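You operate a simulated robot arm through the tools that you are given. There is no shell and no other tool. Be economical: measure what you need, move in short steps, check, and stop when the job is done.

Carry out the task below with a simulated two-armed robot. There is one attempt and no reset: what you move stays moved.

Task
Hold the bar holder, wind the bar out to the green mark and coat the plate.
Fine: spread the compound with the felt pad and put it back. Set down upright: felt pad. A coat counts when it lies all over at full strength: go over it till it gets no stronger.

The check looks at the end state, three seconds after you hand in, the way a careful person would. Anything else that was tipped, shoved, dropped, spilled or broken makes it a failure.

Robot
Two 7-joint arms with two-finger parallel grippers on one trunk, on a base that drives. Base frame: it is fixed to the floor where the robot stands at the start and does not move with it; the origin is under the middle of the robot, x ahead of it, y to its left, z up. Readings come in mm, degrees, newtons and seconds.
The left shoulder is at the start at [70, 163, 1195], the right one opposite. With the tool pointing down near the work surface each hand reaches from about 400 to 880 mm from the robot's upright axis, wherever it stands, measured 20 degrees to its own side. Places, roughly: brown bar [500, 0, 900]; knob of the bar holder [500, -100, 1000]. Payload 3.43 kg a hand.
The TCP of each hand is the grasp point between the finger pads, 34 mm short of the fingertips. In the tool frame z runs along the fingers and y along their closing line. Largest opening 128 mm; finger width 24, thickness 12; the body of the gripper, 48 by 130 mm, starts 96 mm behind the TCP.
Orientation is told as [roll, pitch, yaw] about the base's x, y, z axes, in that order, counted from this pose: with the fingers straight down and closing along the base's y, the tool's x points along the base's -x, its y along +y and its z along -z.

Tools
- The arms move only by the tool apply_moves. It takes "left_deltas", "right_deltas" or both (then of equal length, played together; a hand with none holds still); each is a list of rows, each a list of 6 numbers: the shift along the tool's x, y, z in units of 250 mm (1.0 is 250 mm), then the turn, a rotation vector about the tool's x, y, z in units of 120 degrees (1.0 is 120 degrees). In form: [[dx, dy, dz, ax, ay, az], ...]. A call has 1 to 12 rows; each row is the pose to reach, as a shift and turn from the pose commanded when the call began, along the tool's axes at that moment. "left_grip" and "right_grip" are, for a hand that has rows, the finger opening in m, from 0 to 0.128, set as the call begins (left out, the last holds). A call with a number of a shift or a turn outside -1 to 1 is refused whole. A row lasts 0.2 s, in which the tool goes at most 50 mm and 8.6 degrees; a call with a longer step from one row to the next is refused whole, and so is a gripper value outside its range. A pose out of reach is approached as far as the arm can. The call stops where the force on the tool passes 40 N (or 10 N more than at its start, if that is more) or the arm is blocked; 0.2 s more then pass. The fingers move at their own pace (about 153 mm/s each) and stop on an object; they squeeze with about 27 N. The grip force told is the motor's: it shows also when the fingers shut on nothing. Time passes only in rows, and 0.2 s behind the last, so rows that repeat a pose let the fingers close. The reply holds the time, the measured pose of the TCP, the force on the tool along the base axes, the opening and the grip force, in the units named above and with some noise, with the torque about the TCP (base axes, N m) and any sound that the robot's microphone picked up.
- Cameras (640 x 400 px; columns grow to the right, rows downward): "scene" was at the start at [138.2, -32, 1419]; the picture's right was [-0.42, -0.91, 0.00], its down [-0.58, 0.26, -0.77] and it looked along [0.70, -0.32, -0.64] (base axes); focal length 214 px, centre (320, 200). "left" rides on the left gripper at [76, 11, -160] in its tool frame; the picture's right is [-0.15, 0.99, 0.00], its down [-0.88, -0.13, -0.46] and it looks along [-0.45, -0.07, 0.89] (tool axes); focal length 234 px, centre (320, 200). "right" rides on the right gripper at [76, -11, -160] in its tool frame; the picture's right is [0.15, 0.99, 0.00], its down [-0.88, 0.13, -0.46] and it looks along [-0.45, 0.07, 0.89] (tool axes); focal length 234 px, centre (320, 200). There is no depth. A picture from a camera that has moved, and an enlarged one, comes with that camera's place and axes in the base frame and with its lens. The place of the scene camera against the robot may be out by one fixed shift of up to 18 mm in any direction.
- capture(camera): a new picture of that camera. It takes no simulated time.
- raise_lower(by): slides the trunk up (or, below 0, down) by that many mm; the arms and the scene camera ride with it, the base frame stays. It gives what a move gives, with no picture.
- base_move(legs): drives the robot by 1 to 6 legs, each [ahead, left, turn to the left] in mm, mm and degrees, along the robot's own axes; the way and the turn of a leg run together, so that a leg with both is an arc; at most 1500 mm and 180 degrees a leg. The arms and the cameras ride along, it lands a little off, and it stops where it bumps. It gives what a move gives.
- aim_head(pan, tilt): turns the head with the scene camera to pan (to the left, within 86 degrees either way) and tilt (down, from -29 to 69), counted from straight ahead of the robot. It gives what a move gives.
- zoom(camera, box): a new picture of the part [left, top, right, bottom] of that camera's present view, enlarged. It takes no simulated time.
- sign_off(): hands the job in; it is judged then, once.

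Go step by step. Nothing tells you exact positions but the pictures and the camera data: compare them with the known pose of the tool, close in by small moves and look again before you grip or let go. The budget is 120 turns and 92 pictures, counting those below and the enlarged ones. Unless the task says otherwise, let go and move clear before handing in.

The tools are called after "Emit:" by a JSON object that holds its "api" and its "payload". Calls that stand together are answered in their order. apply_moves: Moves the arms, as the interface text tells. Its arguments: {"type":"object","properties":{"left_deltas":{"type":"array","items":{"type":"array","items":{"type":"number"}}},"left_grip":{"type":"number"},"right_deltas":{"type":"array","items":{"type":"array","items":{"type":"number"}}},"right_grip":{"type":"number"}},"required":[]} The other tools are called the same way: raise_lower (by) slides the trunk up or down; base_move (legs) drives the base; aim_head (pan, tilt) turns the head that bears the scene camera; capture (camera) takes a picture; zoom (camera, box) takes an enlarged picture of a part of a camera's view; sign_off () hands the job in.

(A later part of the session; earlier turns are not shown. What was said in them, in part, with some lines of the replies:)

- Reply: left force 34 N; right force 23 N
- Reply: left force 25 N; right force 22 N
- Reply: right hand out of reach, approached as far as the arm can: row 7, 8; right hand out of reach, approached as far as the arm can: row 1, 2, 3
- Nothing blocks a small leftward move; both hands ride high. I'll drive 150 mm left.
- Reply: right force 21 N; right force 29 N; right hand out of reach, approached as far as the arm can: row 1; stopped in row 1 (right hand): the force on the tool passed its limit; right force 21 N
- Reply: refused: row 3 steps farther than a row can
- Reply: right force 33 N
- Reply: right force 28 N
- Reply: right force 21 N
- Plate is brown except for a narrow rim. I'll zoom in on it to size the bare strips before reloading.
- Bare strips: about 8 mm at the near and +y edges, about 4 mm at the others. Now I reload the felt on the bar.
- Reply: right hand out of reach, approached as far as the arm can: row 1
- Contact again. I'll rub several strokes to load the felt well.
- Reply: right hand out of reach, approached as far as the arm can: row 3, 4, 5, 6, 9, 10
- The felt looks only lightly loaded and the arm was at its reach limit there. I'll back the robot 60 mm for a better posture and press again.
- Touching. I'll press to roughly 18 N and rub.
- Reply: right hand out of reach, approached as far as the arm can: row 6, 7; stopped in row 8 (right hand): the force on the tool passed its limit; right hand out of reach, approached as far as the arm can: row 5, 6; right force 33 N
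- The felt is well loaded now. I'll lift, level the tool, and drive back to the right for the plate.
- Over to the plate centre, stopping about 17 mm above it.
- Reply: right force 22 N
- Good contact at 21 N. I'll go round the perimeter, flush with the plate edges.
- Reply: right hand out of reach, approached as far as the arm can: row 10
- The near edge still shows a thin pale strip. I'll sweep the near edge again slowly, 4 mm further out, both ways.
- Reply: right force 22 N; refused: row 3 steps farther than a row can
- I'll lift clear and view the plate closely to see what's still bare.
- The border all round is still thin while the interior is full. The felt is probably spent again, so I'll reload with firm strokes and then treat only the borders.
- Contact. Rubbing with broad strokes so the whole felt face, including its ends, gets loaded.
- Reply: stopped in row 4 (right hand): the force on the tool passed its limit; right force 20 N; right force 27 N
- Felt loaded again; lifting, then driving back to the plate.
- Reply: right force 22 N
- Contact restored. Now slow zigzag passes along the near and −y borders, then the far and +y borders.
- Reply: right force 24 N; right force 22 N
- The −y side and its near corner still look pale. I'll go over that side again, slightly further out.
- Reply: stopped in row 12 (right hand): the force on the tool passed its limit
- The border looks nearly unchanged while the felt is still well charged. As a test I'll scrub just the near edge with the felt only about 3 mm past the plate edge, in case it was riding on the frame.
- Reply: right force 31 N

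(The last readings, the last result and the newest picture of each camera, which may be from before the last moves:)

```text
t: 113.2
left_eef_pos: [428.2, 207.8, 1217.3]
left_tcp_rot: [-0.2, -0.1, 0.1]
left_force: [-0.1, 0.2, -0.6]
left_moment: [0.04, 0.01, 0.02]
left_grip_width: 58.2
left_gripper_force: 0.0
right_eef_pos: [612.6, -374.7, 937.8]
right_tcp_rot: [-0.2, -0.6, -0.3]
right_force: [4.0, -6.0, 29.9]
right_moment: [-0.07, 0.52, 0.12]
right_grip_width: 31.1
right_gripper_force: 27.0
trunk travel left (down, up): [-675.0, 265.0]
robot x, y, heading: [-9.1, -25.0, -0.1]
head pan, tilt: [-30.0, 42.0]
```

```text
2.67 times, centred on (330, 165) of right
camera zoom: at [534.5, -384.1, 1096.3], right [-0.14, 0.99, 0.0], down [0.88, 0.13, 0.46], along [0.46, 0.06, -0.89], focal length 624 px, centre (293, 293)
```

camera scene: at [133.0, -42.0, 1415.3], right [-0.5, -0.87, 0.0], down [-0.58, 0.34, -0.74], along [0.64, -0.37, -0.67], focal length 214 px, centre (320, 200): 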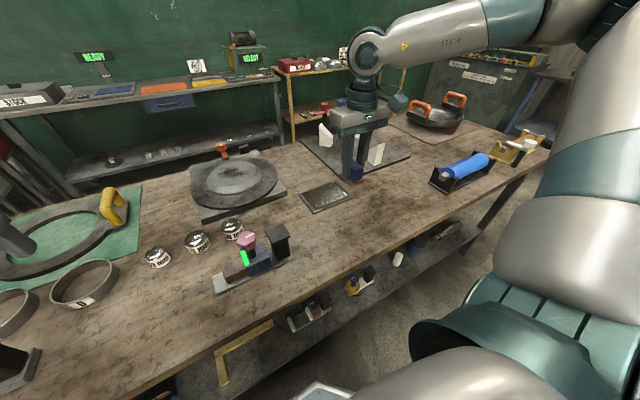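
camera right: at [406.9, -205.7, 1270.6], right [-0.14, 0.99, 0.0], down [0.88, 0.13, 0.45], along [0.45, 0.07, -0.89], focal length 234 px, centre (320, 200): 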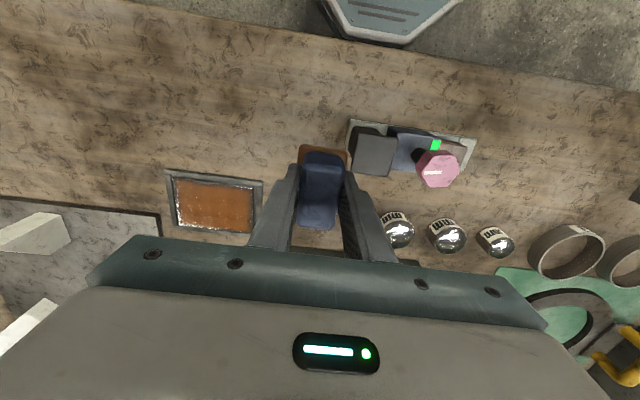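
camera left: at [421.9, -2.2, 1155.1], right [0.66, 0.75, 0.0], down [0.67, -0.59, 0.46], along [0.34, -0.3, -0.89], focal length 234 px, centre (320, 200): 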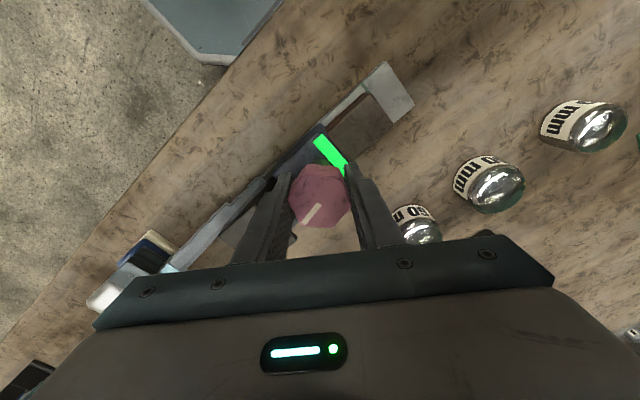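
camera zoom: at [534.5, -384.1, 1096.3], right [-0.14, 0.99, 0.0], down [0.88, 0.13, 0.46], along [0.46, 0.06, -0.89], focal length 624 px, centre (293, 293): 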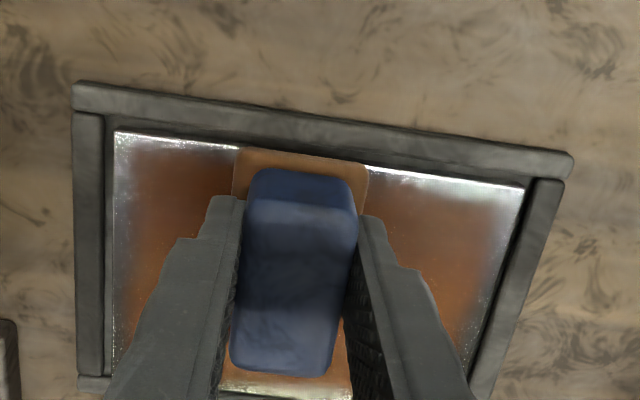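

The felt's edge is now just past the plate's near edge. I'll scrub along it both ways at this offset.

Emit:
{"api": "apply_moves", "payload": {"right_deltas": [[0, 0.08, -0.003, 0, 0, 0], [0, 0.16, -0.003, 0, 0, 0], [0, 0.24, -0.003, 0, 0, 0], [0, 0.16, -0.003, 0, 0, 0], [0, 0.08, -0.003, 0, 0, 0], [0, 0, -0.003, 0, 0, 0], [0, -0.07, -0.003, 0, 0, 0], [0, -0.14, -0.003, 0, 0, 0], [0, -0.21, -0.003, 0, 0, 0], [0, -0.14, -0.003, 0, 0, 0], [0, -0.07, -0.003, 0, 0, 0], [0, 0, -0.003, 0, 0, 0]]}}

Emit:
{"api": "zoom", "payload": {"camera": "right", "box": [220, 90, 440, 240]}}

```text
t: 113.8
left_eef_pos: [430.0, 206.4, 1215.6]
left_tcp_rot: [-0.1, 0.0, 0.0]
left_force: [0.4, 0.0, -0.5]
left_moment: [-0.01, 0.02, -0.01]
left_grip_width: 58.0
left_gripper_force: 0.1
right_eef_pos: [613.3, -340.4, 937.7]
right_tcp_rot: [-0.2, -0.4, -0.3]
right_force: [-5.5, 1.3, 19.9]
right_moment: [0.2, 0.74, -0.02]
right_grip_width: 31.2
right_gripper_force: 27.0
trunk travel left (down, up): [-675.0, 265.0]
robot x, y, heading: [-6.4, -27.0, 0.1]
head pan, tilt: [-30.0, 42.0]
stopped in row 2 (right hand): the force on the tool passed its limit (the readings are from after the stop); the commanded pose is now the measured one
```

```text
2.67 times, centred on (330, 165) of right
camera zoom: at [535.4, -349.4, 1096.4], right [-0.14, 0.99, -0.01], down [0.88, 0.13, 0.46], along [0.46, 0.06, -0.89], focal length 624 px, centre (293, 293)
```

zoom: 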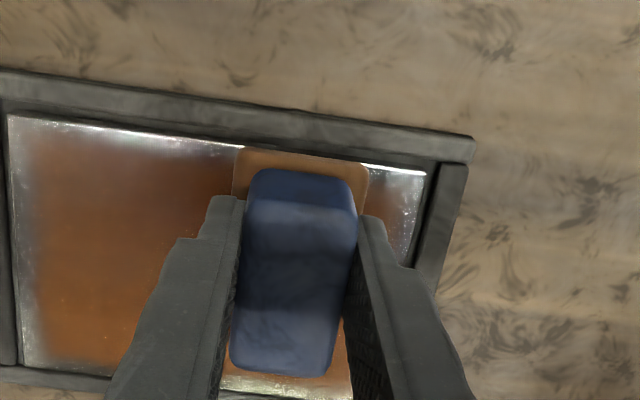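

Emit:
{"api": "apply_moves", "payload": {"right_deltas": [[0.004, 0.05, 0.004, 0, 0, 0], [0.004, 0.105, 0.004, 0, 0, 0], [0.004, 0.105, 0.004, 0, 0, 0], [0.004, 0.04, 0.004, 0, 0, 0], [0.004, -0.03, 0.004, 0, 0, 0], [0.004, -0.1, 0.004, 0, 0, 0], [0.004, -0.17, 0.004, 0, 0, 0], [0.004, -0.24, 0.004, 0, 0, 0], [0.004, -0.3, 0.004, 0, 0, 0], [0.004, -0.35, 0.004, 0, 0, 0], [0.004, -0.3, 0.004, 0, 0, 0], [0.004, -0.24, 0.004, 0, 0, 0]]}}

Emit:
{"api": "zoom", "payload": {"camera": "right", "box": [220, 90, 440, 240]}}

```text
t: 114.5
left_eef_pos: [427.9, 204.9, 1216.1]
left_tcp_rot: [-0.1, 0.0, 0.1]
left_force: [-0.2, -0.1, 0.1]
left_moment: [0.03, 0.0, -0.01]
left_grip_width: 58.2
left_gripper_force: 0.1
right_eef_pos: [612.1, -318.3, 936.9]
right_tcp_rot: [-0.2, -0.7, -0.4]
right_force: [-6.6, -0.9, 21.1]
right_moment: [0.15, 0.83, 0.05]
right_grip_width: 31.0
right_gripper_force: 26.9
trunk travel left (down, up): [-675.0, 265.0]
robot x, y, heading: [-9.7, -23.2, 0.0]
head pan, tilt: [-30.0, 42.0]
stopped in row 3 (right hand): the force on the tool passed its limit (the readings are from after the stop); the commanded pose is now the measured one
```

```text
2.67 times, centred on (330, 165) of right
camera zoom: at [533.8, -326.9, 1096.1], right [-0.14, 0.99, -0.01], down [0.88, 0.13, 0.47], along [0.46, 0.06, -0.88], focal length 624 px, centre (293, 293)
```

zoom: 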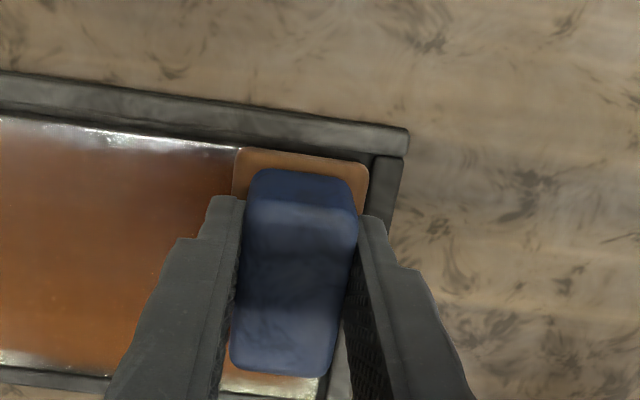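

That works: with only ~2 mm overhang the strip is coated right to the edge, so the larger offsets were riding on the frame. I'll redo the perimeter inside x 612–651, y −418…−317.

Emit:
{"api": "apply_moves", "payload": {"right_deltas": [[0, 0, 0.002, 0, 0.004, 0], [0, -0.07, 0.002, 0, 0.004, 0], [0, -0.14, 0.002, 0, 0.004, 0], [0, -0.21, 0.002, 0, 0.004, 0], [0, -0.28, 0.002, 0, 0.004, 0], [0, -0.34, 0.002, 0, 0.004, 0], [0, -0.4, 0.002, 0, 0.004, 0], [0, -0.4, 0.002, 0, 0.004, 0], [-0.05, -0.4, 0.002, 0, 0.004, 0], [-0.1, -0.4, 0.002, 0, 0.004, 0], [-0.154, -0.4, 0.002, 0, 0.004, 0], [-0.154, -0.4, 0.002, 0, 0.004, 0]]}}

Emit:
{"api": "zoom", "payload": {"camera": "right", "box": [220, 90, 440, 240]}}

```text
t: 117.1
left_eef_pos: [427.8, 205.9, 1216.7]
left_tcp_rot: [0.0, 0.0, 0.1]
left_force: [0.0, -0.7, 0.4]
left_moment: [-0.02, -0.01, -0.02]
left_grip_width: 58.1
left_gripper_force: 0.0
right_eef_pos: [649.9, -417.0, 938.3]
right_tcp_rot: [-0.2, -0.3, -0.5]
right_force: [-8.0, -1.6, 23.9]
right_moment: [0.21, 0.17, 0.03]
right_grip_width: 31.3
right_gripper_force: 26.9
trunk travel left (down, up): [-675.0, 265.0]
robot x, y, heading: [-5.8, -24.5, 0.1]
head pan, tilt: [-30.0, 42.0]
```

```text
2.67 times, centred on (330, 165) of right
camera zoom: at [572.1, -426.5, 1096.7], right [-0.14, 0.99, -0.01], down [0.88, 0.13, 0.46], along [0.46, 0.06, -0.89], focal length 624 px, centre (293, 293)
```

zoom: 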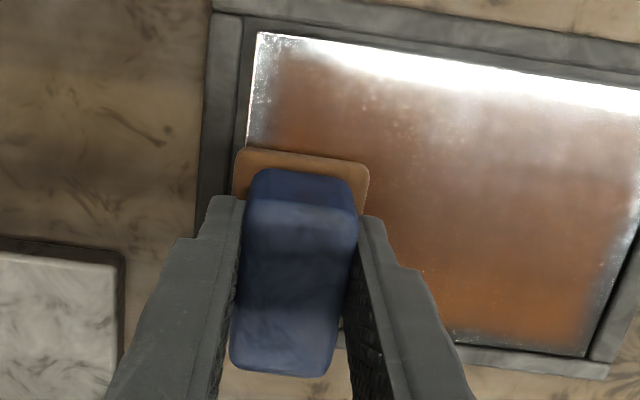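

I need a finer look at the −y border strip just passed.

Emit:
{"api": "zoom", "payload": {"camera": "right", "box": [296, 96, 346, 146]}}

```text
8.00 times, centred on (321, 121) of right
camera zoom: at [572.1, -426.5, 1096.7], right [-0.14, 0.99, -0.01], down [0.88, 0.13, 0.46], along [0.46, 0.06, -0.89], focal length 1873 px, centre (312, 832)
```

zoom: 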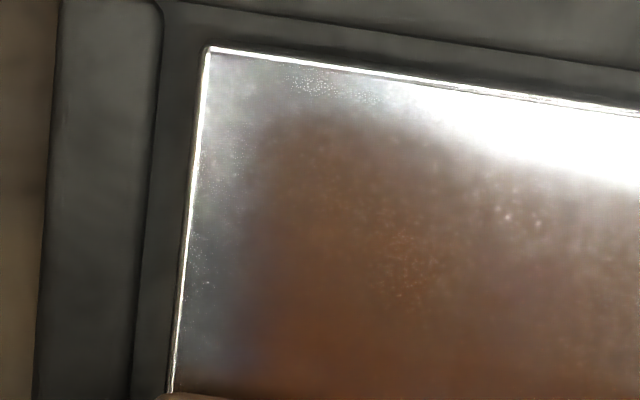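

The fade has the same ~7 mm width on every side whatever the overhang, so it may be inherent to the coat's edge. I'll still complete the far and +y sides and the interior once more, then compare from above.

Emit:
{"api": "apply_moves", "payload": {"right_deltas": [[-0.016, 0, 0, 0, 0, 0], [-0.016, 0.08, 0, 0, 0, 0], [-0.016, 0.16, 0, 0, 0, 0], [-0.016, 0.24, 0, 0, 0, 0], [-0.016, 0.32, 0, 0, 0, 0], [-0.016, 0.4, 0, 0, 0, 0], [-0.016, 0.416, 0, 0, 0, 0], [0.04, 0.416, 0, 0, 0, 0], [0.1, 0.416, 0, 0, 0, 0], [0.16, 0.416, 0, 0, 0, 0], [0.16, 0.416, 0, 0, 0, 0]]}}

Emit:
{"api": "apply_moves", "payload": {"right_deltas": [[-0.08, -0.02, 0, 0, 0, 0], [-0.08, -0.12, 0, 0, 0, 0], [-0.08, -0.22, 0, 0, 0, 0], [-0.08, -0.32, 0, 0, 0, 0], [-0.08, -0.4, 0, 0, 0, 0], [0, -0.41, 0, 0, 0, 0], [-0.08, -0.42, 0, 0, 0, 0], [-0.17, -0.41, 0, 0, 0, 0], [-0.16, -0.42, 0, 0, 0, 0], [-0.08, -0.3, 0, 0, 0, 0]]}}

Emit:
{"api": "apply_moves", "payload": {"right_deltas": [[0, 0.03, -0.14, 0, 0, 0], [0.05, 0.08, -0.3, 0, 0, 0], [0.16, 0.18, -0.4, 0, 0, 0], [0.26, 0.31, -0.47, 0, 0, 0], [0.34, 0.45, -0.54, 0, 0, 0], [0.42, 0.6, -0.6, 0, 0, 0], [0.48, 0.73, -0.65, 0, 0, 0], [0.52, 0.85, -0.7, 0, 0, 0]]}}

Emit:
{"api": "zoom", "payload": {"camera": "right", "box": [150, 150, 280, 245]}}

```text
t: 119.5
left_eef_pos: [429.0, 206.1, 1216.5]
left_tcp_rot: [-0.1, 0.0, 0.1]
left_force: [-1.2, -1.2, -0.3]
left_moment: [0.01, 0.0, -0.01]
left_grip_width: 58.0
left_gripper_force: 0.1
right_eef_pos: [612.5, -313.0, 937.7]
right_tcp_rot: [-0.3, -0.3, -0.5]
right_force: [6.9, 0.7, 22.9]
right_moment: [0.17, -0.52, -0.01]
right_grip_width: 31.3
right_gripper_force: 27.1
trunk travel left (down, up): [-675.0, 265.0]
robot x, y, heading: [-8.9, -22.0, 0.1]
head pan, tilt: [-30.0, 42.0]
```

```text
t: 121.7
left_eef_pos: [428.2, 206.5, 1215.9]
left_tcp_rot: [-0.1, -0.1, 0.1]
left_force: [-0.3, -0.2, -0.1]
left_moment: [-0.01, 0.02, 0.02]
left_grip_width: 58.1
left_gripper_force: 0.1
right_eef_pos: [631.5, -389.1, 937.1]
right_tcp_rot: [-0.4, -0.1, -0.4]
right_force: [2.8, -7.3, 21.0]
right_moment: [0.05, -0.18, -0.09]
right_grip_width: 31.2
right_gripper_force: 26.8
trunk travel left (down, up): [-675.0, 265.0]
robot x, y, heading: [-7.9, -23.0, -0.3]
head pan, tilt: [-30.0, 42.0]
```

```text
t: 123.5
left_eef_pos: [431.8, 205.6, 1215.5]
left_tcp_rot: [-0.3, 0.1, 0.1]
left_force: [0.2, 0.5, -0.1]
left_moment: [-0.02, 0.01, -0.03]
left_grip_width: 58.2
left_gripper_force: 0.1
right_eef_pos: [505.3, -174.0, 1109.4]
right_tcp_rot: [-0.3, 0.0, -0.3]
right_force: [-0.1, 0.3, -0.9]
right_moment: [-0.02, 0.05, 0.0]
right_grip_width: 31.2
right_gripper_force: 26.7
trunk travel left (down, up): [-675.0, 265.0]
robot x, y, heading: [-11.2, -23.8, 0.1]
head pan, tilt: [-30.0, 42.0]
```

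```text
4.21 times, centred on (215, 198) of right
camera zoom: at [428.5, -182.8, 1268.5], right [-0.14, 0.99, -0.01], down [0.88, 0.13, 0.46], along [0.45, 0.06, -0.89], focal length 986 px, centre (762, 210)
```

zoom: 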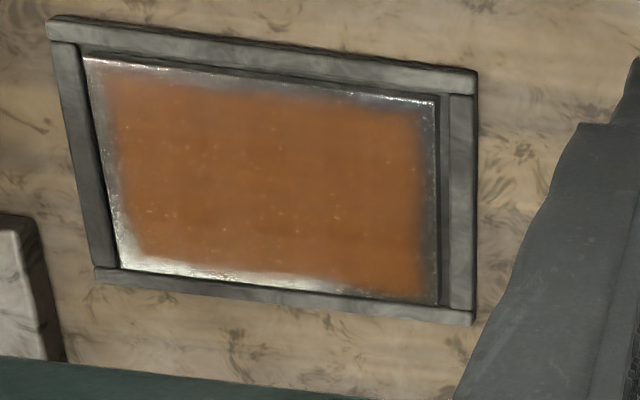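

The border is unchanged. To settle whether it's real, I'll try strokes straight across the −y edge, with a slight roll pressing that side, and compare.

Emit:
{"api": "apply_moves", "payload": {"right_deltas": [[-0.07, -0.13, 0, 0, 0, 0], [-0.14, -0.26, 0, -0.0025, 0, -0.003], [-0.21, -0.39, 0.04, -0.0025, 0, -0.003], [-0.29, -0.52, 0.1, -0.0025, 0, -0.003], [-0.37, -0.65, 0.2, -0.0025, 0, -0.003], [-0.44, -0.78, 0.3, -0.0025, 0, -0.003], [-0.508, -0.904, 0.4, -0.0025, 0, -0.003], [-0.508, -0.904, 0.54, -0.0025, 0, -0.003], [-0.508, -0.904, 0.664, -0.0025, 0, -0.003]]}}

Emit:
{"api": "apply_moves", "payload": {"right_deltas": [[0, 0, 0.012, -0.008, 0, 0], [0, 0, 0.024, -0.008, 0, 0], [0, 0, 0.03, -0.008, 0, 0], [0, -0.04, 0.03, -0.008, 0, 0], [0, -0.08, 0.03, -0.008, 0, 0], [0, -0.04, 0.03, -0.008, 0, 0], [0, -0.08, 0.03, -0.008, 0, 0], [0, -0.12, 0.03, -0.008, 0, 0], [0, -0.06, 0.03, -0.008, 0, 0], [0, -0.12, 0.03, -0.008, 0, 0], [0, -0.06, 0.03, -0.008, 0, 0], [0, 0, 0.03, -0.008, 0, 0]]}}

Emit:
{"api": "zoom", "payload": {"camera": "scene", "box": [294, 150, 374, 210]}}

```text
t: 125.5
left_eef_pos: [431.2, 205.0, 1217.4]
left_tcp_rot: [0.0, 0.1, 0.1]
left_force: [-0.2, 0.1, -0.3]
left_moment: [0.02, -0.02, 0.0]
left_grip_width: 57.9
left_gripper_force: 0.1
right_eef_pos: [626.5, -403.9, 944.4]
right_tcp_rot: [0.1, 0.0, -0.1]
right_force: [0.0, 0.1, -1.1]
right_moment: [-0.02, -0.01, 0.01]
right_grip_width: 31.2
right_gripper_force: 26.3
trunk travel left (down, up): [-675.0, 265.0]
robot x, y, heading: [-9.6, -27.4, -0.0]
head pan, tilt: [-30.0, 42.0]
```

```text
t: 128.1
left_eef_pos: [428.7, 207.1, 1216.6]
left_tcp_rot: [-0.1, 0.0, 0.0]
left_force: [0.4, 0.6, -0.2]
left_moment: [0.01, 0.04, 0.0]
left_grip_width: 57.9
left_gripper_force: 0.1
right_eef_pos: [625.4, -404.0, 937.0]
right_tcp_rot: [0.9, -0.3, -0.1]
right_force: [-1.5, -6.3, 21.4]
right_moment: [-0.76, -0.08, -0.1]
right_grip_width: 31.5
right_gripper_force: 27.0
trunk travel left (down, up): [-675.0, 265.0]
robot x, y, heading: [-10.9, -22.2, -0.1]
head pan, tilt: [-30.0, 42.0]
```

```text
6.67 times, centred on (334, 180) of scene
camera zoom: at [121.9, -60.5, 1415.6], right [-0.5, -0.87, 0.0], down [-0.58, 0.33, -0.74], along [0.64, -0.37, -0.67], focal length 1430 px, centre (227, 333)
```

zoom: 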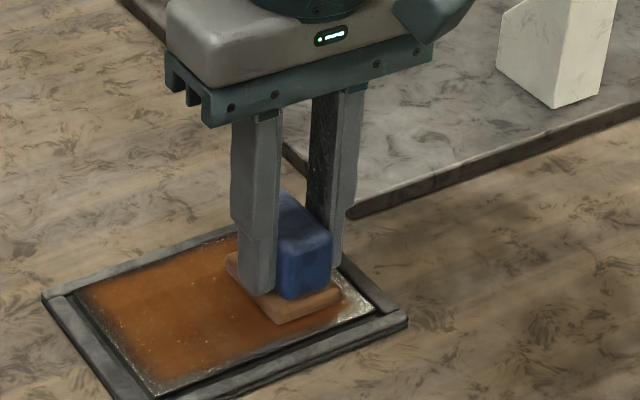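

Emit:
{"api": "zoom", "payload": {"camera": "right", "box": [230, 90, 350, 200]}}

```text
3.64 times, centred on (290, 145) of right
camera zoom: at [549.7, -415.4, 1096.8], right [-0.14, 0.99, 0.01], down [0.88, 0.12, 0.46], along [0.45, 0.08, -0.89], focal length 852 px, centre (429, 400)
```

zoom: 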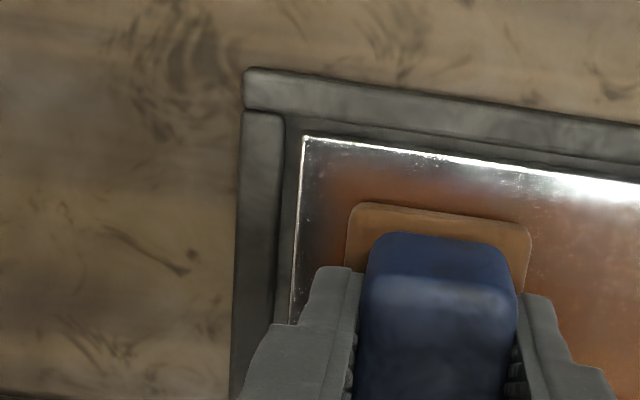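

Emit:
{"api": "zoom", "payload": {"camera": "right", "box": [284, 124, 334, 174]}}

```text
8.00 times, centred on (309, 149) of right
camera zoom: at [549.7, -415.4, 1096.8], right [-0.14, 0.99, 0.01], down [0.88, 0.12, 0.46], along [0.45, 0.08, -0.89], focal length 1873 px, centre (408, 608)
```

zoom: 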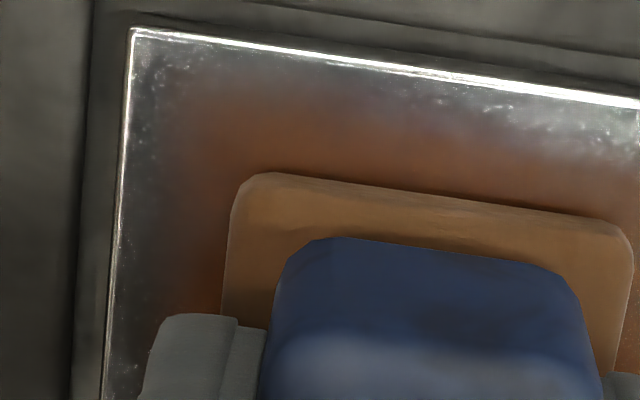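

The fade stays put even here, but the felt is paling, so the test isn't conclusive. I'll reload once more and make two slow level perimeter loops with a small (≈3 mm) overhang.

Emit:
{"api": "apply_moves", "payload": {"right_deltas": [[0, 0.03, -0.14, 0.007, 0, 0], [0.05, 0.08, -0.3, 0.007, 0, 0], [0.16, 0.18, -0.4, 0.007, 0, 0], [0.26, 0.31, -0.47, 0.007, 0, 0], [0.36, 0.45, -0.54, 0.007, 0, 0], [0.45, 0.58, -0.6, 0.007, 0, 0], [0.53, 0.72, -0.65, 0.007, 0, 0], [0.574, 0.856, -0.7, 0.007, 0, 0]]}}

Emit:
{"api": "base_move", "payload": {"legs": [[-20, 212, 0]]}}

Emit:
{"api": "apply_moves", "payload": {"right_deltas": [[0, 0, 0, 0, 0, 0]]}}

```text
t: 129.9
left_eef_pos: [430.5, 205.7, 1216.1]
left_tcp_rot: [-0.2, 0.1, 0.0]
left_force: [0.2, 0.3, 0.8]
left_moment: [-0.03, 0.01, 0.0]
left_grip_width: 58.1
left_gripper_force: 0.0
right_eef_pos: [484.3, -190.8, 1115.2]
right_tcp_rot: [0.0, -0.1, 0.0]
right_force: [0.0, 0.8, -1.2]
right_moment: [0.0, 0.01, 0.01]
right_grip_width: 31.5
right_gripper_force: 27.2
trunk travel left (down, up): [-675.0, 265.0]
robot x, y, heading: [-11.6, -24.2, -0.0]
head pan, tilt: [-30.0, 42.0]
```

```text
t: 131.5
left_eef_pos: [409.4, 417.8, 1216.0]
left_tcp_rot: [0.1, 0.1, 0.4]
left_force: [-0.4, 0.9, -0.2]
left_moment: [-0.03, 0.02, 0.0]
left_grip_width: 58.0
left_gripper_force: 0.0
right_eef_pos: [466.2, 21.3, 1114.0]
right_tcp_rot: [0.2, 0.0, 0.3]
right_force: [0.2, -0.6, -1.3]
right_moment: [0.01, 0.02, -0.04]
right_grip_width: 31.2
right_gripper_force: 26.7
trunk travel left (down, up): [-675.0, 265.0]
robot x, y, heading: [-28.5, 187.0, 0.1]
head pan, tilt: [-30.0, 42.0]
```

```text
t: 131.9
left_eef_pos: [410.4, 417.2, 1216.6]
left_tcp_rot: [-0.1, 0.1, 0.5]
left_force: [-0.8, 0.1, 0.1]
left_moment: [0.02, 0.0, 0.03]
left_grip_width: 57.9
left_gripper_force: 0.2
right_eef_pos: [465.6, 21.1, 1114.0]
right_tcp_rot: [0.3, 0.0, 0.3]
right_force: [0.1, 0.0, -0.6]
right_moment: [0.03, -0.03, -0.02]
right_grip_width: 30.9
right_gripper_force: 26.6
trunk travel left (down, up): [-675.0, 265.0]
robot x, y, heading: [-32.4, 192.1, 0.4]
head pan, tilt: [-30.0, 42.0]
```

Emit:
{"api": "apply_moves", "payload": {"right_deltas": [[-0.054, -0.04, 0.12, 0, 0, 0], [-0.054, -0.04, 0.28, 0, 0, 0], [-0.054, -0.04, 0.42, 0, 0, 0], [-0.054, -0.04, 0.53, 0, 0, 0], [-0.054, -0.04, 0.555, 0, 0, 0]]}}

Emit:
{"api": "apply_moves", "payload": {"right_deltas": [[0, 0, 0.01, 0, 0, 0], [0.03, 0, 0.01, 0, 0, 0], [0.06, 0, 0.01, 0, 0, 0], [0.06, 0.03, 0.01, 0, 0, 0], [0.03, 0.03, 0.01, 0, 0, 0], [0, 0.03, 0.01, 0, 0, 0], [-0.03, 0.03, 0.01, 0, 0, 0], [-0.06, 0.02, 0.01, 0, 0, 0], [-0.06, 0, 0.01, 0, 0, 0], [-0.03, 0, 0.01, 0, 0, 0], [0, 0, 0.01, 0, 0, 0]]}}

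Emit:
{"api": "apply_moves", "payload": {"right_deltas": [[0.03, 0, 0.003, 0, 0, 0], [0.06, 0, 0.003, 0, 0, 0], [0.03, 0, 0.003, 0, 0, 0], [0, 0, 0.003, 0, 0, 0], [-0.03, 0, 0.003, 0, 0, 0], [-0.06, 0, 0.003, 0, 0, 0], [-0.03, 0, 0.003, 0, 0, 0], [0, 0, 0.003, 0, 0, 0], [0.03, 0, 0.003, 0, 0, 0], [0, 0, 0.003, 0, 0, 0]]}}

```text
t: 133.1
left_eef_pos: [408.9, 419.1, 1217.1]
left_tcp_rot: [0.1, -0.1, 0.3]
left_force: [-0.6, -0.2, 0.3]
left_moment: [-0.01, 0.01, 0.0]
left_grip_width: 57.9
left_gripper_force: 0.1
right_eef_pos: [477.7, 13.1, 974.6]
right_tcp_rot: [0.2, -0.2, 0.3]
right_force: [-0.4, 0.0, -0.7]
right_moment: [0.04, 0.0, -0.02]
right_grip_width: 31.3
right_gripper_force: 26.4
trunk travel left (down, up): [-675.0, 265.0]
robot x, y, heading: [-27.0, 186.3, 0.6]
head pan, tilt: [-30.0, 42.0]
```

```text
t: 135.5
left_eef_pos: [407.3, 419.3, 1216.7]
left_tcp_rot: [-0.1, 0.1, 0.4]
left_force: [0.3, -0.7, -0.5]
left_moment: [0.04, -0.02, 0.01]
left_grip_width: 58.0
left_gripper_force: 0.1
right_eef_pos: [478.4, 13.7, 974.4]
right_tcp_rot: [0.1, -0.2, 0.1]
right_force: [8.9, -0.5, 29.3]
right_moment: [-0.28, -0.29, 0.07]
right_grip_width: 31.1
right_gripper_force: 26.8
trunk travel left (down, up): [-675.0, 265.0]
robot x, y, heading: [-26.1, 185.8, 0.0]
head pan, tilt: [-30.0, 42.0]
```

```text
t: 136.1
left_eef_pos: [406.8, 420.3, 1215.8]
left_tcp_rot: [-0.2, 0.0, 0.4]
left_force: [0.5, -0.5, -0.6]
left_moment: [0.02, -0.02, 0.01]
left_grip_width: 57.9
left_gripper_force: 0.3
right_eef_pos: [465.6, 12.2, 974.4]
right_tcp_rot: [0.3, -0.5, 0.3]
right_force: [-4.4, 2.8, 15.2]
right_moment: [-0.09, 0.34, -0.06]
right_grip_width: 31.2
right_gripper_force: 26.9
trunk travel left (down, up): [-675.0, 265.0]
robot x, y, heading: [-30.2, 187.8, 0.5]
head pan, tilt: [-30.0, 42.0]
stopped in row 2 (right hand): the force on the tool passed its limit (the readings are from after the stop); the commanded pose is now the measured one
```

Loaded with firm strokes. Lifting and driving back to the plate.

Emit:
{"api": "apply_moves", "payload": {"right_deltas": [[0, 0, -0.1, 0, 0.004, 0], [0, 0, -0.25, 0, 0.004, 0], [0, 0, -0.42, 0, 0.004, 0], [0, 0, -0.57, 0, 0.004, 0]]}}

Emit:
{"api": "base_move", "payload": {"legs": [[20, -212, -0.2]]}}

Emit:
{"api": "apply_moves", "payload": {"right_deltas": [[0, 0, 0, 0, 0, 0]]}}

```text
t: 137.1
left_eef_pos: [408.2, 419.6, 1216.1]
left_tcp_rot: [-0.1, 0.0, 0.4]
left_force: [-1.4, 0.5, 0.3]
left_moment: [0.01, -0.03, 0.01]
left_grip_width: 57.8
left_gripper_force: 0.0
right_eef_pos: [467.0, 11.1, 1113.6]
right_tcp_rot: [0.2, 0.0, 0.3]
right_force: [-0.2, -0.1, -0.7]
right_moment: [-0.01, 0.01, 0.02]
right_grip_width: 31.2
right_gripper_force: 27.1
trunk travel left (down, up): [-675.0, 265.0]
robot x, y, heading: [-29.0, 188.6, 0.4]
head pan, tilt: [-30.0, 42.0]
```

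```text
t: 138.8
left_eef_pos: [430.0, 200.6, 1216.4]
left_tcp_rot: [0.0, 0.2, -0.2]
left_force: [0.1, 0.5, 0.7]
left_moment: [-0.01, 0.01, 0.0]
left_grip_width: 58.1
left_gripper_force: 0.1
right_eef_pos: [485.8, -207.0, 1112.7]
right_tcp_rot: [0.2, 0.1, -0.2]
right_force: [0.0, 0.3, -0.4]
right_moment: [0.0, 0.02, 0.0]
right_grip_width: 31.4
right_gripper_force: 26.7
trunk travel left (down, up): [-675.0, 265.0]
robot x, y, heading: [-9.0, -24.5, -0.0]
head pan, tilt: [-30.0, 42.0]
```

```text
t: 139.2
left_eef_pos: [431.3, 201.2, 1216.2]
left_tcp_rot: [-0.1, 0.1, 0.0]
left_force: [0.0, 0.2, -0.4]
left_moment: [-0.04, 0.02, 0.04]
left_grip_width: 58.0
left_gripper_force: 0.1
right_eef_pos: [486.8, -207.0, 1113.6]
right_tcp_rot: [0.2, 0.2, -0.2]
right_force: [0.1, 0.2, -0.7]
right_moment: [-0.01, -0.01, 0.02]
right_grip_width: 31.0
right_gripper_force: 26.7
trunk travel left (down, up): [-675.0, 265.0]
robot x, y, heading: [-8.0, -22.2, 0.1]
head pan, tilt: [-30.0, 42.0]
```

Emit:
{"api": "apply_moves", "payload": {"right_deltas": [[-0.09, -0.12, 0, 0.0017, -0.0015, -0.0017], [-0.18, -0.24, 0, 0.0017, -0.0015, -0.0017], [-0.28, -0.36, 0.06, 0.0017, -0.0015, -0.0017], [-0.37, -0.48, 0.16, 0.0017, -0.0015, -0.0017], [-0.45, -0.57, 0.3, 0.0017, -0.0015, -0.0017], [-0.503, -0.64, 0.42, 0.0017, -0.0015, -0.0017], [-0.503, -0.64, 0.56, 0.0017, -0.0015, -0.0017], [-0.503, -0.64, 0.69, 0.0017, -0.0015, -0.0017]]}}

Emit:
{"api": "apply_moves", "payload": {"right_deltas": [[0, 0, 0.01, 0, 0, 0], [0, 0, 0.022, 0, 0, 0]]}}

```text
t: 141.0
left_eef_pos: [432.2, 199.6, 1215.1]
left_tcp_rot: [0.0, 0.1, 0.0]
left_force: [0.1, -0.4, -0.1]
left_moment: [0.02, 0.01, 0.02]
left_grip_width: 57.9
left_gripper_force: 0.1
right_eef_pos: [610.2, -370.1, 938.9]
right_tcp_rot: [0.2, 0.0, 0.0]
right_force: [-0.4, 0.5, -1.0]
right_moment: [-0.05, 0.03, -0.03]
right_grip_width: 31.0
right_gripper_force: 26.6
trunk travel left (down, up): [-675.0, 265.0]
robot x, y, heading: [-10.1, -25.2, -0.2]
head pan, tilt: [-30.0, 42.0]
```

```text
t: 141.6
left_eef_pos: [429.6, 200.7, 1217.3]
left_tcp_rot: [0.0, -0.1, -0.2]
left_force: [-0.5, -0.1, 0.3]
left_moment: [0.01, 0.0, 0.01]
left_grip_width: 58.2
left_gripper_force: 0.1
right_eef_pos: [608.3, -368.9, 938.5]
right_tcp_rot: [0.0, -0.4, -0.1]
right_force: [-1.0, -5.9, 22.2]
right_moment: [-0.21, 0.48, 0.1]
right_grip_width: 31.1
right_gripper_force: 26.4
trunk travel left (down, up): [-675.0, 265.0]
robot x, y, heading: [-11.4, -25.8, -0.3]
head pan, tilt: [-30.0, 42.0]
```

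Contact, but z is ~1 mm higher here than inside, hinting the felt sits on the frame at x=609. I'll shift 4 mm inward and sweep the near and +y edges there.

Emit:
{"api": "apply_moves", "payload": {"right_deltas": [[-0.016, 0, 0, 0, 0, 0], [-0.016, -0.06, 0, 0, 0, 0], [-0.016, -0.12, 0, 0, 0, 0], [-0.016, -0.185, 0, 0, 0, 0], [-0.016, -0.12, 0, 0, 0, 0], [-0.016, -0.05, 0, 0, 0, 0], [-0.016, 0.02, 0, 0, 0, 0], [-0.016, 0.09, 0, 0, 0, 0], [-0.016, 0.15, 0, 0, 0, 0], [-0.016, 0.2, 0, 0, 0, 0]]}}

Emit:
{"api": "apply_moves", "payload": {"right_deltas": [[-0.04, 0, 0, 0, 0, 0], [-0.08, 0, 0, 0, 0, 0], [-0.12, 0, 0, 0, 0, 0], [-0.15, 0, 0, 0, 0, 0], [-0.15, -0.07, 0, 0, 0, 0], [-0.15, -0.14, 0, 0, 0, 0], [-0.15, -0.21, 0, 0, 0, 0], [-0.15, -0.28, 0, 0, 0, 0], [-0.15, -0.34, 0, 0, 0, 0], [-0.15, -0.385, 0, 0, 0, 0], [-0.1, -0.385, 0, 0, 0, 0], [-0.05, -0.385, 0, 0, 0, 0]]}}

Emit:
{"api": "zoom", "payload": {"camera": "right", "box": [230, 90, 430, 230]}}

```text
t: 142.9
left_eef_pos: [430.9, 201.5, 1215.8]
left_tcp_rot: [-0.2, -0.1, -0.2]
left_force: [0.4, 0.6, -0.5]
left_moment: [-0.02, 0.03, 0.02]
left_grip_width: 58.0
left_gripper_force: 0.0
right_eef_pos: [614.0, -395.8, 937.5]
right_tcp_rot: [-0.1, -0.4, 0.0]
right_force: [-6.1, -2.1, 17.2]
right_moment: [0.09, 0.56, 0.11]
right_grip_width: 31.2
right_gripper_force: 27.3
trunk travel left (down, up): [-675.0, 265.0]
robot x, y, heading: [-7.6, -24.2, -0.6]
head pan, tilt: [-30.0, 42.0]
stopped in row 6 (right hand): the force on the tool passed its limit (the readings are from after the stop); the commanded pose is now the measured one
```

```text
t: 144.8
left_eef_pos: [430.2, 200.6, 1215.8]
left_tcp_rot: [-0.1, 0.0, 0.0]
left_force: [-0.1, 0.0, 0.2]
left_moment: [0.03, 0.02, 0.01]
left_grip_width: 57.8
left_gripper_force: 0.0
right_eef_pos: [652.8, -456.6, 937.0]
right_tcp_rot: [0.7, -0.1, 0.8]
right_force: [-5.0, 10.8, 9.6]
right_moment: [0.62, -0.08, 0.23]
right_grip_width: 31.0
right_gripper_force: 27.2
trunk travel left (down, up): [-675.0, 265.0]
robot x, y, heading: [-10.1, -27.6, -0.4]
head pan, tilt: [-30.0, 42.0]
stopped in row 9 (right hand): the force on the tool passed its limit (the readings are from after the stop); the commanded pose is now the measured one
```

```text
2.86 times, centred on (330, 160) of right
camera zoom: at [575.4, -469.8, 1096.7], right [-0.16, 0.99, 0.01], down [0.88, 0.13, 0.46], along [0.45, 0.08, -0.89], focal length 669 px, centre (291, 314)
```

zoom: 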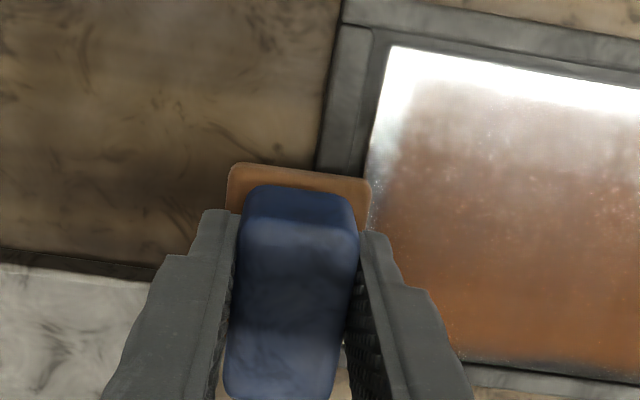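

An earlier stop shifted the second path, so the pad ran out over the −y frame; I'll lift straight up. It slid there at the same height as the plate, so the frame never held the felt off, and the pale edge is inherent.

Emit:
{"api": "apply_moves", "payload": {"right_deltas": [[0, 0, -0.08, 0, 0, 0], [0, 0, -0.24, 0, 0, 0], [0.06, 0.1, -0.38, 0, 0, 0], [0.16, 0.22, -0.44, 0, 0, 0], [0.26, 0.34, -0.52, 0, 0, 0], [0.36, 0.47, -0.58, 0, 0, 0], [0.46, 0.6, -0.64, 0, 0, 0], [0.54, 0.74, -0.68, 0, 0, 0], [0.6, 0.88, -0.7, 0, 0, 0], [0.65, 1.0, -0.7, 0, 0, 0]]}}

Emit:
{"api": "capture", "payload": {"camera": "scene"}}

Emit:
{"api": "zoom", "payload": {"camera": "right", "box": [120, 140, 280, 255]}}

```text
t: 147.0
left_eef_pos: [432.0, 200.3, 1217.5]
left_tcp_rot: [0.0, 0.1, -0.2]
left_force: [0.0, -0.1, -0.3]
left_moment: [-0.01, 0.05, -0.02]
left_grip_width: 58.1
left_gripper_force: 0.2
right_eef_pos: [488.4, -212.5, 1111.2]
right_tcp_rot: [0.5, 0.0, 0.4]
right_force: [0.0, 0.5, -0.3]
right_moment: [0.03, -0.02, -0.02]
right_grip_width: 31.0
right_gripper_force: 26.8
trunk travel left (down, up): [-675.0, 265.0]
robot x, y, heading: [-12.6, -27.6, -0.5]
head pan, tilt: [-30.0, 42.0]
```

```text
7 pictures are left
camera scene: at [124.8, -66.3, 1415.2], right [-0.5, -0.86, 0.0], down [-0.58, 0.34, -0.74], along [0.64, -0.37, -0.67], focal length 214 px, centre (320, 200)
```

scene: 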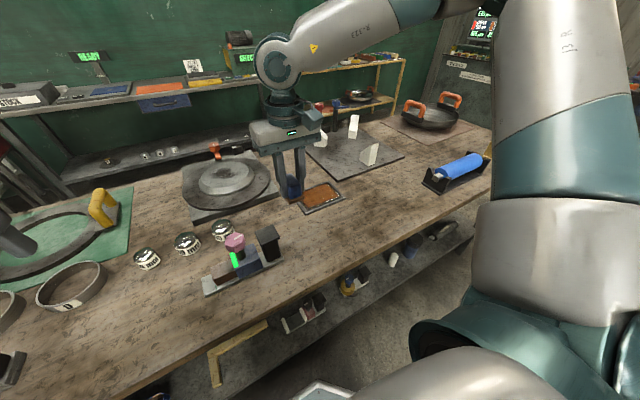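

```text
3.48 times, centred on (200, 198) of right
camera zoom: at [411.8, -224.1, 1270.1], right [-0.15, 0.99, 0.01], down [0.88, 0.13, 0.46], along [0.45, 0.08, -0.89], focal length 814 px, centre (737, 209)
```

zoom: 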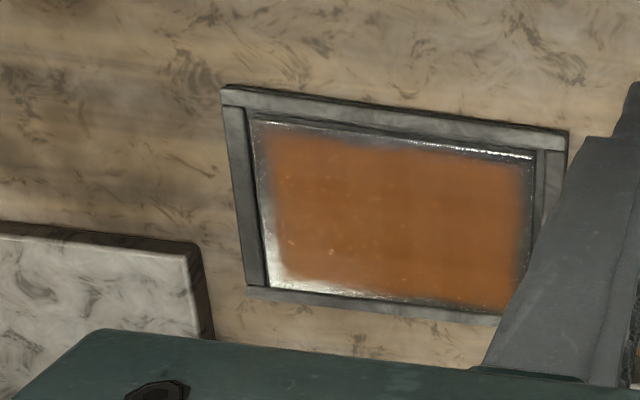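

Everything is in place and the coat is even with no further gain over several passes. Now I return the pad to its original spot (432,-321), levelling the tool.

Emit:
{"api": "apply_moves", "payload": {"right_deltas": [[0.08, -0.14, 0, 0.0042, 0, 0.0033], [0.16, -0.28, 0, 0.0042, 0, 0.0033], [0.23, -0.42, 0, 0.0042, 0, 0.0033], [0.23, -0.435, 0.14, 0.0042, 0, 0.0033], [0.23, -0.435, 0.3, 0.0042, 0, 0.0033], [0.23, -0.435, 0.46, 0.0042, 0, 0.0033], [0.23, -0.435, 0.6, 0.0042, 0, 0.0033], [0.23, -0.435, 0.66, 0.0042, 0, 0.0033]]}}

Emit:
{"api": "apply_moves", "payload": {"right_deltas": [[0, 0, 0.012, 0, 0, 0], [0, 0, 0.024, 0, 0, 0]]}}

Emit:
{"api": "apply_moves", "payload": {"right_deltas": [[0, 0, 0.01, 0, 0, 0]]}}

```text
t: 148.8
left_eef_pos: [430.9, 200.4, 1216.6]
left_tcp_rot: [-0.1, 0.1, -0.1]
left_force: [0.5, 0.9, -0.7]
left_moment: [-0.02, 0.0, -0.02]
left_grip_width: 58.1
left_gripper_force: 0.0
right_eef_pos: [430.4, -322.0, 947.5]
right_tcp_rot: [0.0, 0.0, 0.1]
right_force: [0.2, 0.4, -0.4]
right_moment: [0.02, -0.01, -0.06]
right_grip_width: 31.0
right_gripper_force: 26.5
trunk travel left (down, up): [-675.0, 265.0]
robot x, y, heading: [-11.0, -27.6, -0.2]
head pan, tilt: [-30.0, 42.0]
```

```text
t: 149.4
left_eef_pos: [430.6, 201.1, 1215.8]
left_tcp_rot: [0.0, 0.1, -0.1]
left_force: [0.9, -0.3, -0.2]
left_moment: [0.01, 0.02, -0.01]
left_grip_width: 57.9
left_gripper_force: 0.0
right_eef_pos: [430.6, -322.4, 939.9]
right_tcp_rot: [-0.1, -0.1, 0.1]
right_force: [-0.5, 0.1, -0.7]
right_moment: [-0.02, 0.0, 0.0]
right_grip_width: 31.1
right_gripper_force: 27.1
trunk travel left (down, up): [-675.0, 265.0]
robot x, y, heading: [-5.4, -30.2, -0.3]
head pan, tilt: [-30.0, 42.0]
```

```text
t: 149.8
left_eef_pos: [430.9, 199.2, 1217.2]
left_tcp_rot: [0.0, 0.1, -0.1]
left_force: [0.6, -0.2, 0.7]
left_moment: [0.02, 0.0, 0.02]
left_grip_width: 58.2
left_gripper_force: 0.0
right_eef_pos: [431.7, -321.3, 938.5]
right_tcp_rot: [0.0, -0.1, 0.1]
right_force: [-0.5, 0.0, -0.4]
right_moment: [-0.02, 0.03, -0.02]
right_grip_width: 31.1
right_gripper_force: 27.7
trunk travel left (down, up): [-675.0, 265.0]
robot x, y, heading: [-7.0, -31.7, -0.2]
head pan, tilt: [-30.0, 42.0]
```

Emit:
{"api": "apply_moves", "payload": {"right_deltas": [[0, 0, 0.008, 0, 0, 0]]}}

Emit:
{"api": "apply_moves", "payload": {"right_deltas": [[0, 0, 0.008, 0, 0, 0]]}}

```text
t: 150.2
left_eef_pos: [431.1, 200.5, 1215.9]
left_tcp_rot: [0.0, 0.2, -0.1]
left_force: [-0.3, -0.9, -0.2]
left_moment: [-0.01, 0.03, 0.01]
left_grip_width: 58.3
left_gripper_force: 0.1
right_eef_pos: [431.1, -320.5, 936.6]
right_tcp_rot: [0.1, 0.0, 0.1]
right_force: [-0.6, -0.7, -0.6]
right_moment: [0.03, -0.02, 0.0]
right_grip_width: 31.1
right_gripper_force: 26.8
trunk travel left (down, up): [-675.0, 265.0]
robot x, y, heading: [-9.8, -28.1, -0.1]
head pan, tilt: [-30.0, 42.0]
```

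```text
t: 150.6
left_eef_pos: [431.5, 201.2, 1217.0]
left_tcp_rot: [0.0, 0.2, -0.2]
left_force: [0.0, 0.3, -0.1]
left_moment: [0.01, 0.01, 0.01]
left_grip_width: 58.0
left_gripper_force: 0.1
right_eef_pos: [428.9, -321.2, 934.3]
right_tcp_rot: [0.0, -0.1, 0.1]
right_force: [-0.1, 0.3, -1.3]
right_moment: [-0.02, -0.01, 0.05]
right_grip_width: 31.0
right_gripper_force: 26.9
trunk travel left (down, up): [-675.0, 265.0]
robot x, y, heading: [-10.5, -26.1, -0.4]
head pan, tilt: [-30.0, 42.0]
```

Emit:
{"api": "apply_moves", "payload": {"right_deltas": [[0, 0, 0.006, 0, 0, 0]]}}

Emit:
{"api": "apply_moves", "payload": {"right_deltas": [[0, 0, 0.006, 0, 0, 0]]}}

```text
t: 151.0
left_eef_pos: [429.9, 201.3, 1216.5]
left_tcp_rot: [-0.3, 0.1, -0.1]
left_force: [-0.6, 0.1, 0.1]
left_moment: [0.0, -0.04, -0.02]
left_grip_width: 58.1
left_gripper_force: 0.1
right_eef_pos: [429.8, -321.3, 932.5]
right_tcp_rot: [0.0, 0.0, 0.1]
right_force: [0.9, -0.1, -0.3]
right_moment: [-0.04, 0.0, -0.02]
right_grip_width: 31.1
right_gripper_force: 26.8
trunk travel left (down, up): [-675.0, 265.0]
robot x, y, heading: [-8.4, -28.1, -0.3]
head pan, tilt: [-30.0, 42.0]
```

```text
t: 151.4
left_eef_pos: [432.2, 201.6, 1216.0]
left_tcp_rot: [0.0, 0.2, 0.0]
left_force: [0.0, -0.1, -0.5]
left_moment: [-0.01, 0.03, 0.03]
left_grip_width: 58.0
left_gripper_force: 0.0
right_eef_pos: [431.4, -321.6, 931.8]
right_tcp_rot: [0.0, 0.1, 0.2]
right_force: [-0.1, 0.7, -0.9]
right_moment: [-0.01, 0.02, 0.03]
right_grip_width: 31.3
right_gripper_force: 26.9
trunk travel left (down, up): [-675.0, 265.0]
robot x, y, heading: [-10.0, -27.0, -0.1]
head pan, tilt: [-30.0, 42.0]
```

Emit:
{"api": "apply_moves", "payload": {"right_deltas": [[0, 0, 0.006, 0, 0, 0]]}}

Emit:
{"api": "zoom", "payload": {"camera": "scene", "box": [300, 190, 400, 270]}}

```text
t: 151.8
left_eef_pos: [432.0, 199.7, 1216.5]
left_tcp_rot: [0.0, 0.1, -0.1]
left_force: [-0.1, -0.5, 0.1]
left_moment: [0.01, 0.03, 0.03]
left_grip_width: 58.0
left_gripper_force: 0.1
right_eef_pos: [430.0, -322.4, 929.8]
right_tcp_rot: [0.0, 0.0, 0.1]
right_force: [0.5, 0.3, -1.2]
right_moment: [0.04, 0.02, 0.0]
right_grip_width: 31.0
right_gripper_force: 26.5
trunk travel left (down, up): [-675.0, 265.0]
robot x, y, heading: [-8.8, -30.8, -0.1]
head pan, tilt: [-30.0, 42.0]
```

```text
5.00 times, centred on (350, 230) of scene
camera zoom: at [123.8, -66.2, 1415.3], right [-0.5, -0.86, 0.0], down [-0.58, 0.34, -0.74], along [0.64, -0.37, -0.67], focal length 1072 px, centre (170, 50)
```

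zoom: 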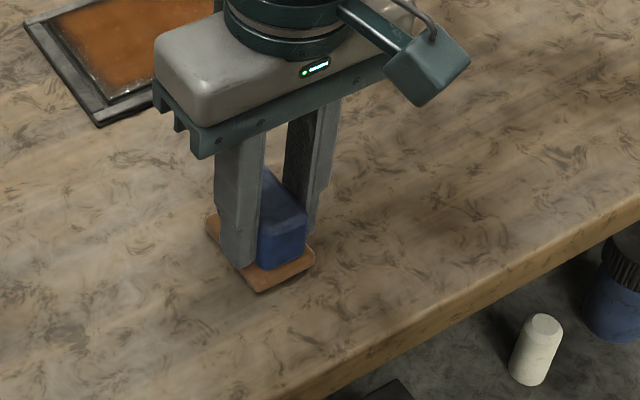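

Very close to the table now; two more fine steps.

Emit:
{"api": "apply_moves", "payload": {"right_deltas": [[0, 0, 0.005, 0, 0, 0]]}}

Emit:
{"api": "apply_moves", "payload": {"right_deltas": [[0, 0, 0.005, 0, 0, 0]]}}

Emit:
{"api": "apply_moves", "payload": {"right_deltas": [[0, 0, 0.005, 0, 0, 0]]}}

```text
t: 152.2
left_eef_pos: [430.6, 200.4, 1216.9]
left_tcp_rot: [0.0, 0.1, -0.1]
left_force: [0.6, 0.7, 0.4]
left_moment: [0.01, -0.04, -0.01]
left_grip_width: 57.8
left_gripper_force: 0.0
right_eef_pos: [430.3, -322.2, 929.0]
right_tcp_rot: [0.0, -0.1, 0.1]
right_force: [-0.3, 0.1, -0.3]
right_moment: [0.01, 0.0, 0.0]
right_grip_width: 31.1
right_gripper_force: 27.0
trunk travel left (down, up): [-675.0, 265.0]
robot x, y, heading: [-10.9, -26.9, -0.3]
head pan, tilt: [-30.0, 42.0]
```

```text
t: 152.6
left_eef_pos: [431.5, 200.4, 1215.4]
left_tcp_rot: [0.0, 0.1, -0.2]
left_force: [0.5, -0.1, 0.4]
left_moment: [0.02, -0.03, 0.01]
left_grip_width: 58.3
left_gripper_force: 0.1
right_eef_pos: [430.0, -322.5, 928.0]
right_tcp_rot: [-0.1, -0.1, 0.2]
right_force: [0.8, 0.8, -1.2]
right_moment: [0.01, 0.03, 0.01]
right_grip_width: 31.1
right_gripper_force: 26.9
trunk travel left (down, up): [-675.0, 265.0]
robot x, y, heading: [-10.7, -26.9, -0.4]
head pan, tilt: [-30.0, 42.0]
```

```text
t: 153.0
left_eef_pos: [431.5, 200.6, 1215.8]
left_tcp_rot: [0.0, 0.2, -0.1]
left_force: [-0.7, -0.5, -0.2]
left_moment: [0.01, 0.01, -0.01]
left_grip_width: 57.8
left_gripper_force: 0.1
right_eef_pos: [428.9, -322.3, 925.8]
right_tcp_rot: [0.0, 0.0, 0.1]
right_force: [-0.5, -0.5, -0.5]
right_moment: [-0.02, 0.02, 0.02]
right_grip_width: 31.2
right_gripper_force: 26.9
trunk travel left (down, up): [-675.0, 265.0]
robot x, y, heading: [-10.3, -28.5, 0.2]
head pan, tilt: [-30.0, 42.0]
```

Emit:
{"api": "apply_moves", "payload": {"right_deltas": [[0, 0, 0.005, 0, 0, 0]]}}

Emit:
{"api": "apply_moves", "payload": {"right_deltas": [[0, 0, 0.005, 0, 0, 0]]}}

Emit:
{"api": "zoom", "payload": {"camera": "scene", "box": [320, 220, 370, 260]}}

```text
t: 153.4
left_eef_pos: [430.6, 201.1, 1216.3]
left_tcp_rot: [-0.1, 0.0, -0.1]
left_force: [0.0, -0.4, -0.6]
left_moment: [-0.02, 0.02, -0.02]
left_grip_width: 57.9
left_gripper_force: 0.2
right_eef_pos: [429.8, -321.9, 926.5]
right_tcp_rot: [-0.1, -0.1, 0.2]
right_force: [-1.0, -0.5, 4.8]
right_moment: [0.0, -0.15, -0.02]
right_grip_width: 31.1
right_gripper_force: 27.4
trunk travel left (down, up): [-675.0, 265.0]
robot x, y, heading: [-8.8, -25.4, -0.3]
head pan, tilt: [-30.0, 42.0]
```

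```text
t: 153.8
left_eef_pos: [429.7, 200.7, 1218.0]
left_tcp_rot: [-0.2, 0.1, -0.1]
left_force: [-0.2, 0.0, 0.3]
left_moment: [0.01, -0.02, 0.04]
left_grip_width: 58.1
left_gripper_force: 0.0
right_eef_pos: [429.2, -321.6, 925.7]
right_tcp_rot: [-0.1, -0.3, 0.3]
right_force: [0.5, -7.5, 25.2]
right_moment: [-0.16, 0.13, -0.01]
right_grip_width: 31.0
right_gripper_force: 27.0
trunk travel left (down, up): [-675.0, 265.0]
robot x, y, heading: [-10.9, -24.8, -0.1]
head pan, tilt: [-30.0, 42.0]
```

```text
10.00 times, centred on (345, 240) of scene
camera zoom: at [121.6, -66.0, 1416.0], right [-0.5, -0.86, 0.0], down [-0.58, 0.34, -0.74], along [0.64, -0.37, -0.67], focal length 2145 px, centre (70, -200)
```

zoom: 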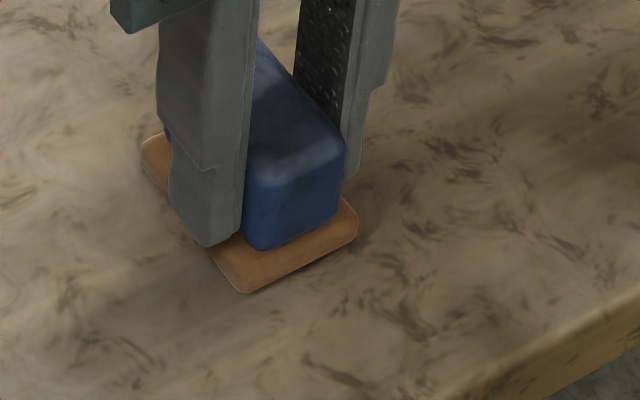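

The pad sits flat on the table. I'll relieve the pressure, open the fingers and lift away.

Emit:
{"api": "apply_moves", "payload": {"right_deltas": [[0, 0, -0.006, 0, 0, 0]]}}

Emit:
{"api": "apply_moves", "payload": {"right_deltas": [[0, 0, 0, 0, 0, 0], [0, 0, 0, 0, 0, 0], [0, 0, -0.03, 0, 0, 0], [0, 0, -0.18, 0, 0, 0], [0, 0, -0.36, 0, 0, 0], [0, 0, -0.54, 0, 0, 0], [0, 0, -0.7, 0, 0, 0]], "right_grip": 0.075}}

Emit:
{"api": "capture", "payload": {"camera": "scene"}}

Emit:
{"api": "capture", "payload": {"camera": "right"}}

```text
t: 154.2
left_eef_pos: [430.0, 201.0, 1216.6]
left_tcp_rot: [-0.2, 0.1, -0.1]
left_force: [-0.7, 0.7, -0.1]
left_moment: [0.01, 0.02, -0.02]
left_grip_width: 57.9
left_gripper_force: 0.0
right_eef_pos: [430.8, -322.3, 927.3]
right_tcp_rot: [0.1, 0.0, 0.1]
right_force: [1.6, -6.3, 14.9]
right_moment: [-0.13, -0.4, -0.14]
right_grip_width: 31.0
right_gripper_force: 27.1
trunk travel left (down, up): [-675.0, 265.0]
robot x, y, heading: [-7.7, -25.3, -0.2]
head pan, tilt: [-30.0, 42.0]
```

```text
t: 155.8
left_eef_pos: [429.6, 201.2, 1215.5]
left_tcp_rot: [-0.1, 0.0, -0.1]
left_force: [0.5, -0.1, -0.8]
left_moment: [-0.02, -0.03, -0.01]
left_grip_width: 58.0
left_gripper_force: 0.2
right_eef_pos: [422.9, -320.2, 1102.7]
right_tcp_rot: [0.0, -0.2, 0.1]
right_force: [0.0, 0.1, -0.3]
right_moment: [-0.04, -0.03, -0.02]
right_grip_width: 74.9
right_gripper_force: 0.0
trunk travel left (down, up): [-675.0, 265.0]
robot x, y, heading: [-11.8, -28.5, 0.1]
head pan, tilt: [-30.0, 42.0]
```

```text
3 pictures are left
camera scene: at [122.6, -65.7, 1415.4], right [-0.5, -0.86, 0.0], down [-0.58, 0.34, -0.74], along [0.64, -0.37, -0.67], focal length 214 px, centre (320, 200)
```

scene: 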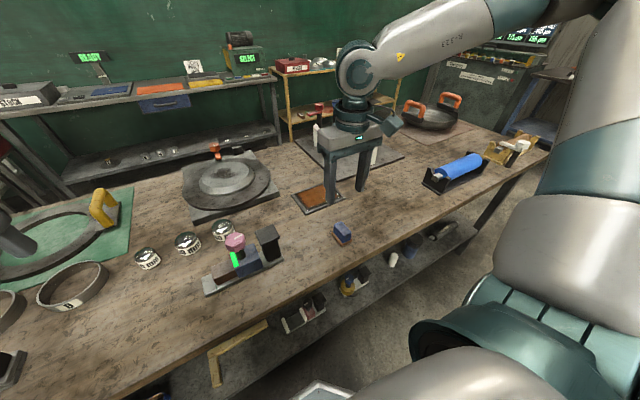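

```text
2 pictures are left
camera right: at [346.2, -330.0, 1261.7], right [-0.15, 0.99, 0.0], down [0.88, 0.13, 0.46], along [0.45, 0.07, -0.89], focal length 234 px, centre (320, 200)
```

right: 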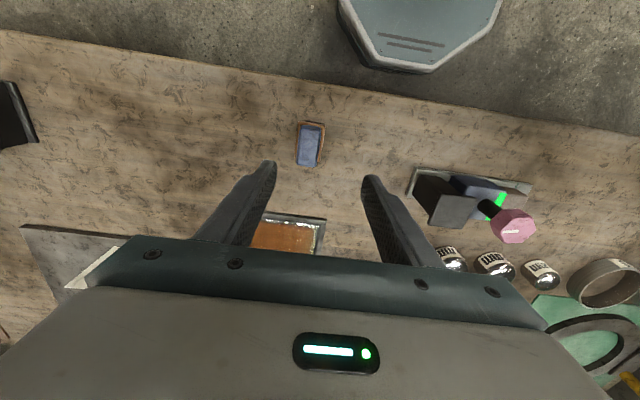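

The pad stands upright at its original place, the lamp is green with the bar at its mark, the plate is coated, and both hands are clear, so I'm handing in.

Emit:
{"api": "sign_off", "payload": {}}

```text
The job is handed in.
```

I wound the bar out to the green mark, coated the plate and put the felt pad back upright in its place, but I can't be sure the coat is at full strength right to the plate's edges.

- **Bar:** the strip on the holder turned from red to green when the bar reached the mark and stayed green. The holder did not visibly move.
- **Coat:** the interior is an even brown. A rim of about 7 mm stayed pale on all four sides. I reloaded the felt three times and went round the edges repeatedly, letting the felt overhang them. After the second pass round the edges the rim got no stronger. I took it to be how the coat fades at the edge, but I couldn't prove that.
- **Slip to note:** one path ran wrong and the pad slid out over the frame on the −y side (the robot's right). I saw no shift of the plate or frame afterwards, and no compound on the frame.
- **Pad:** it is back within a few mm of where it stood, and both hands are open and clear.
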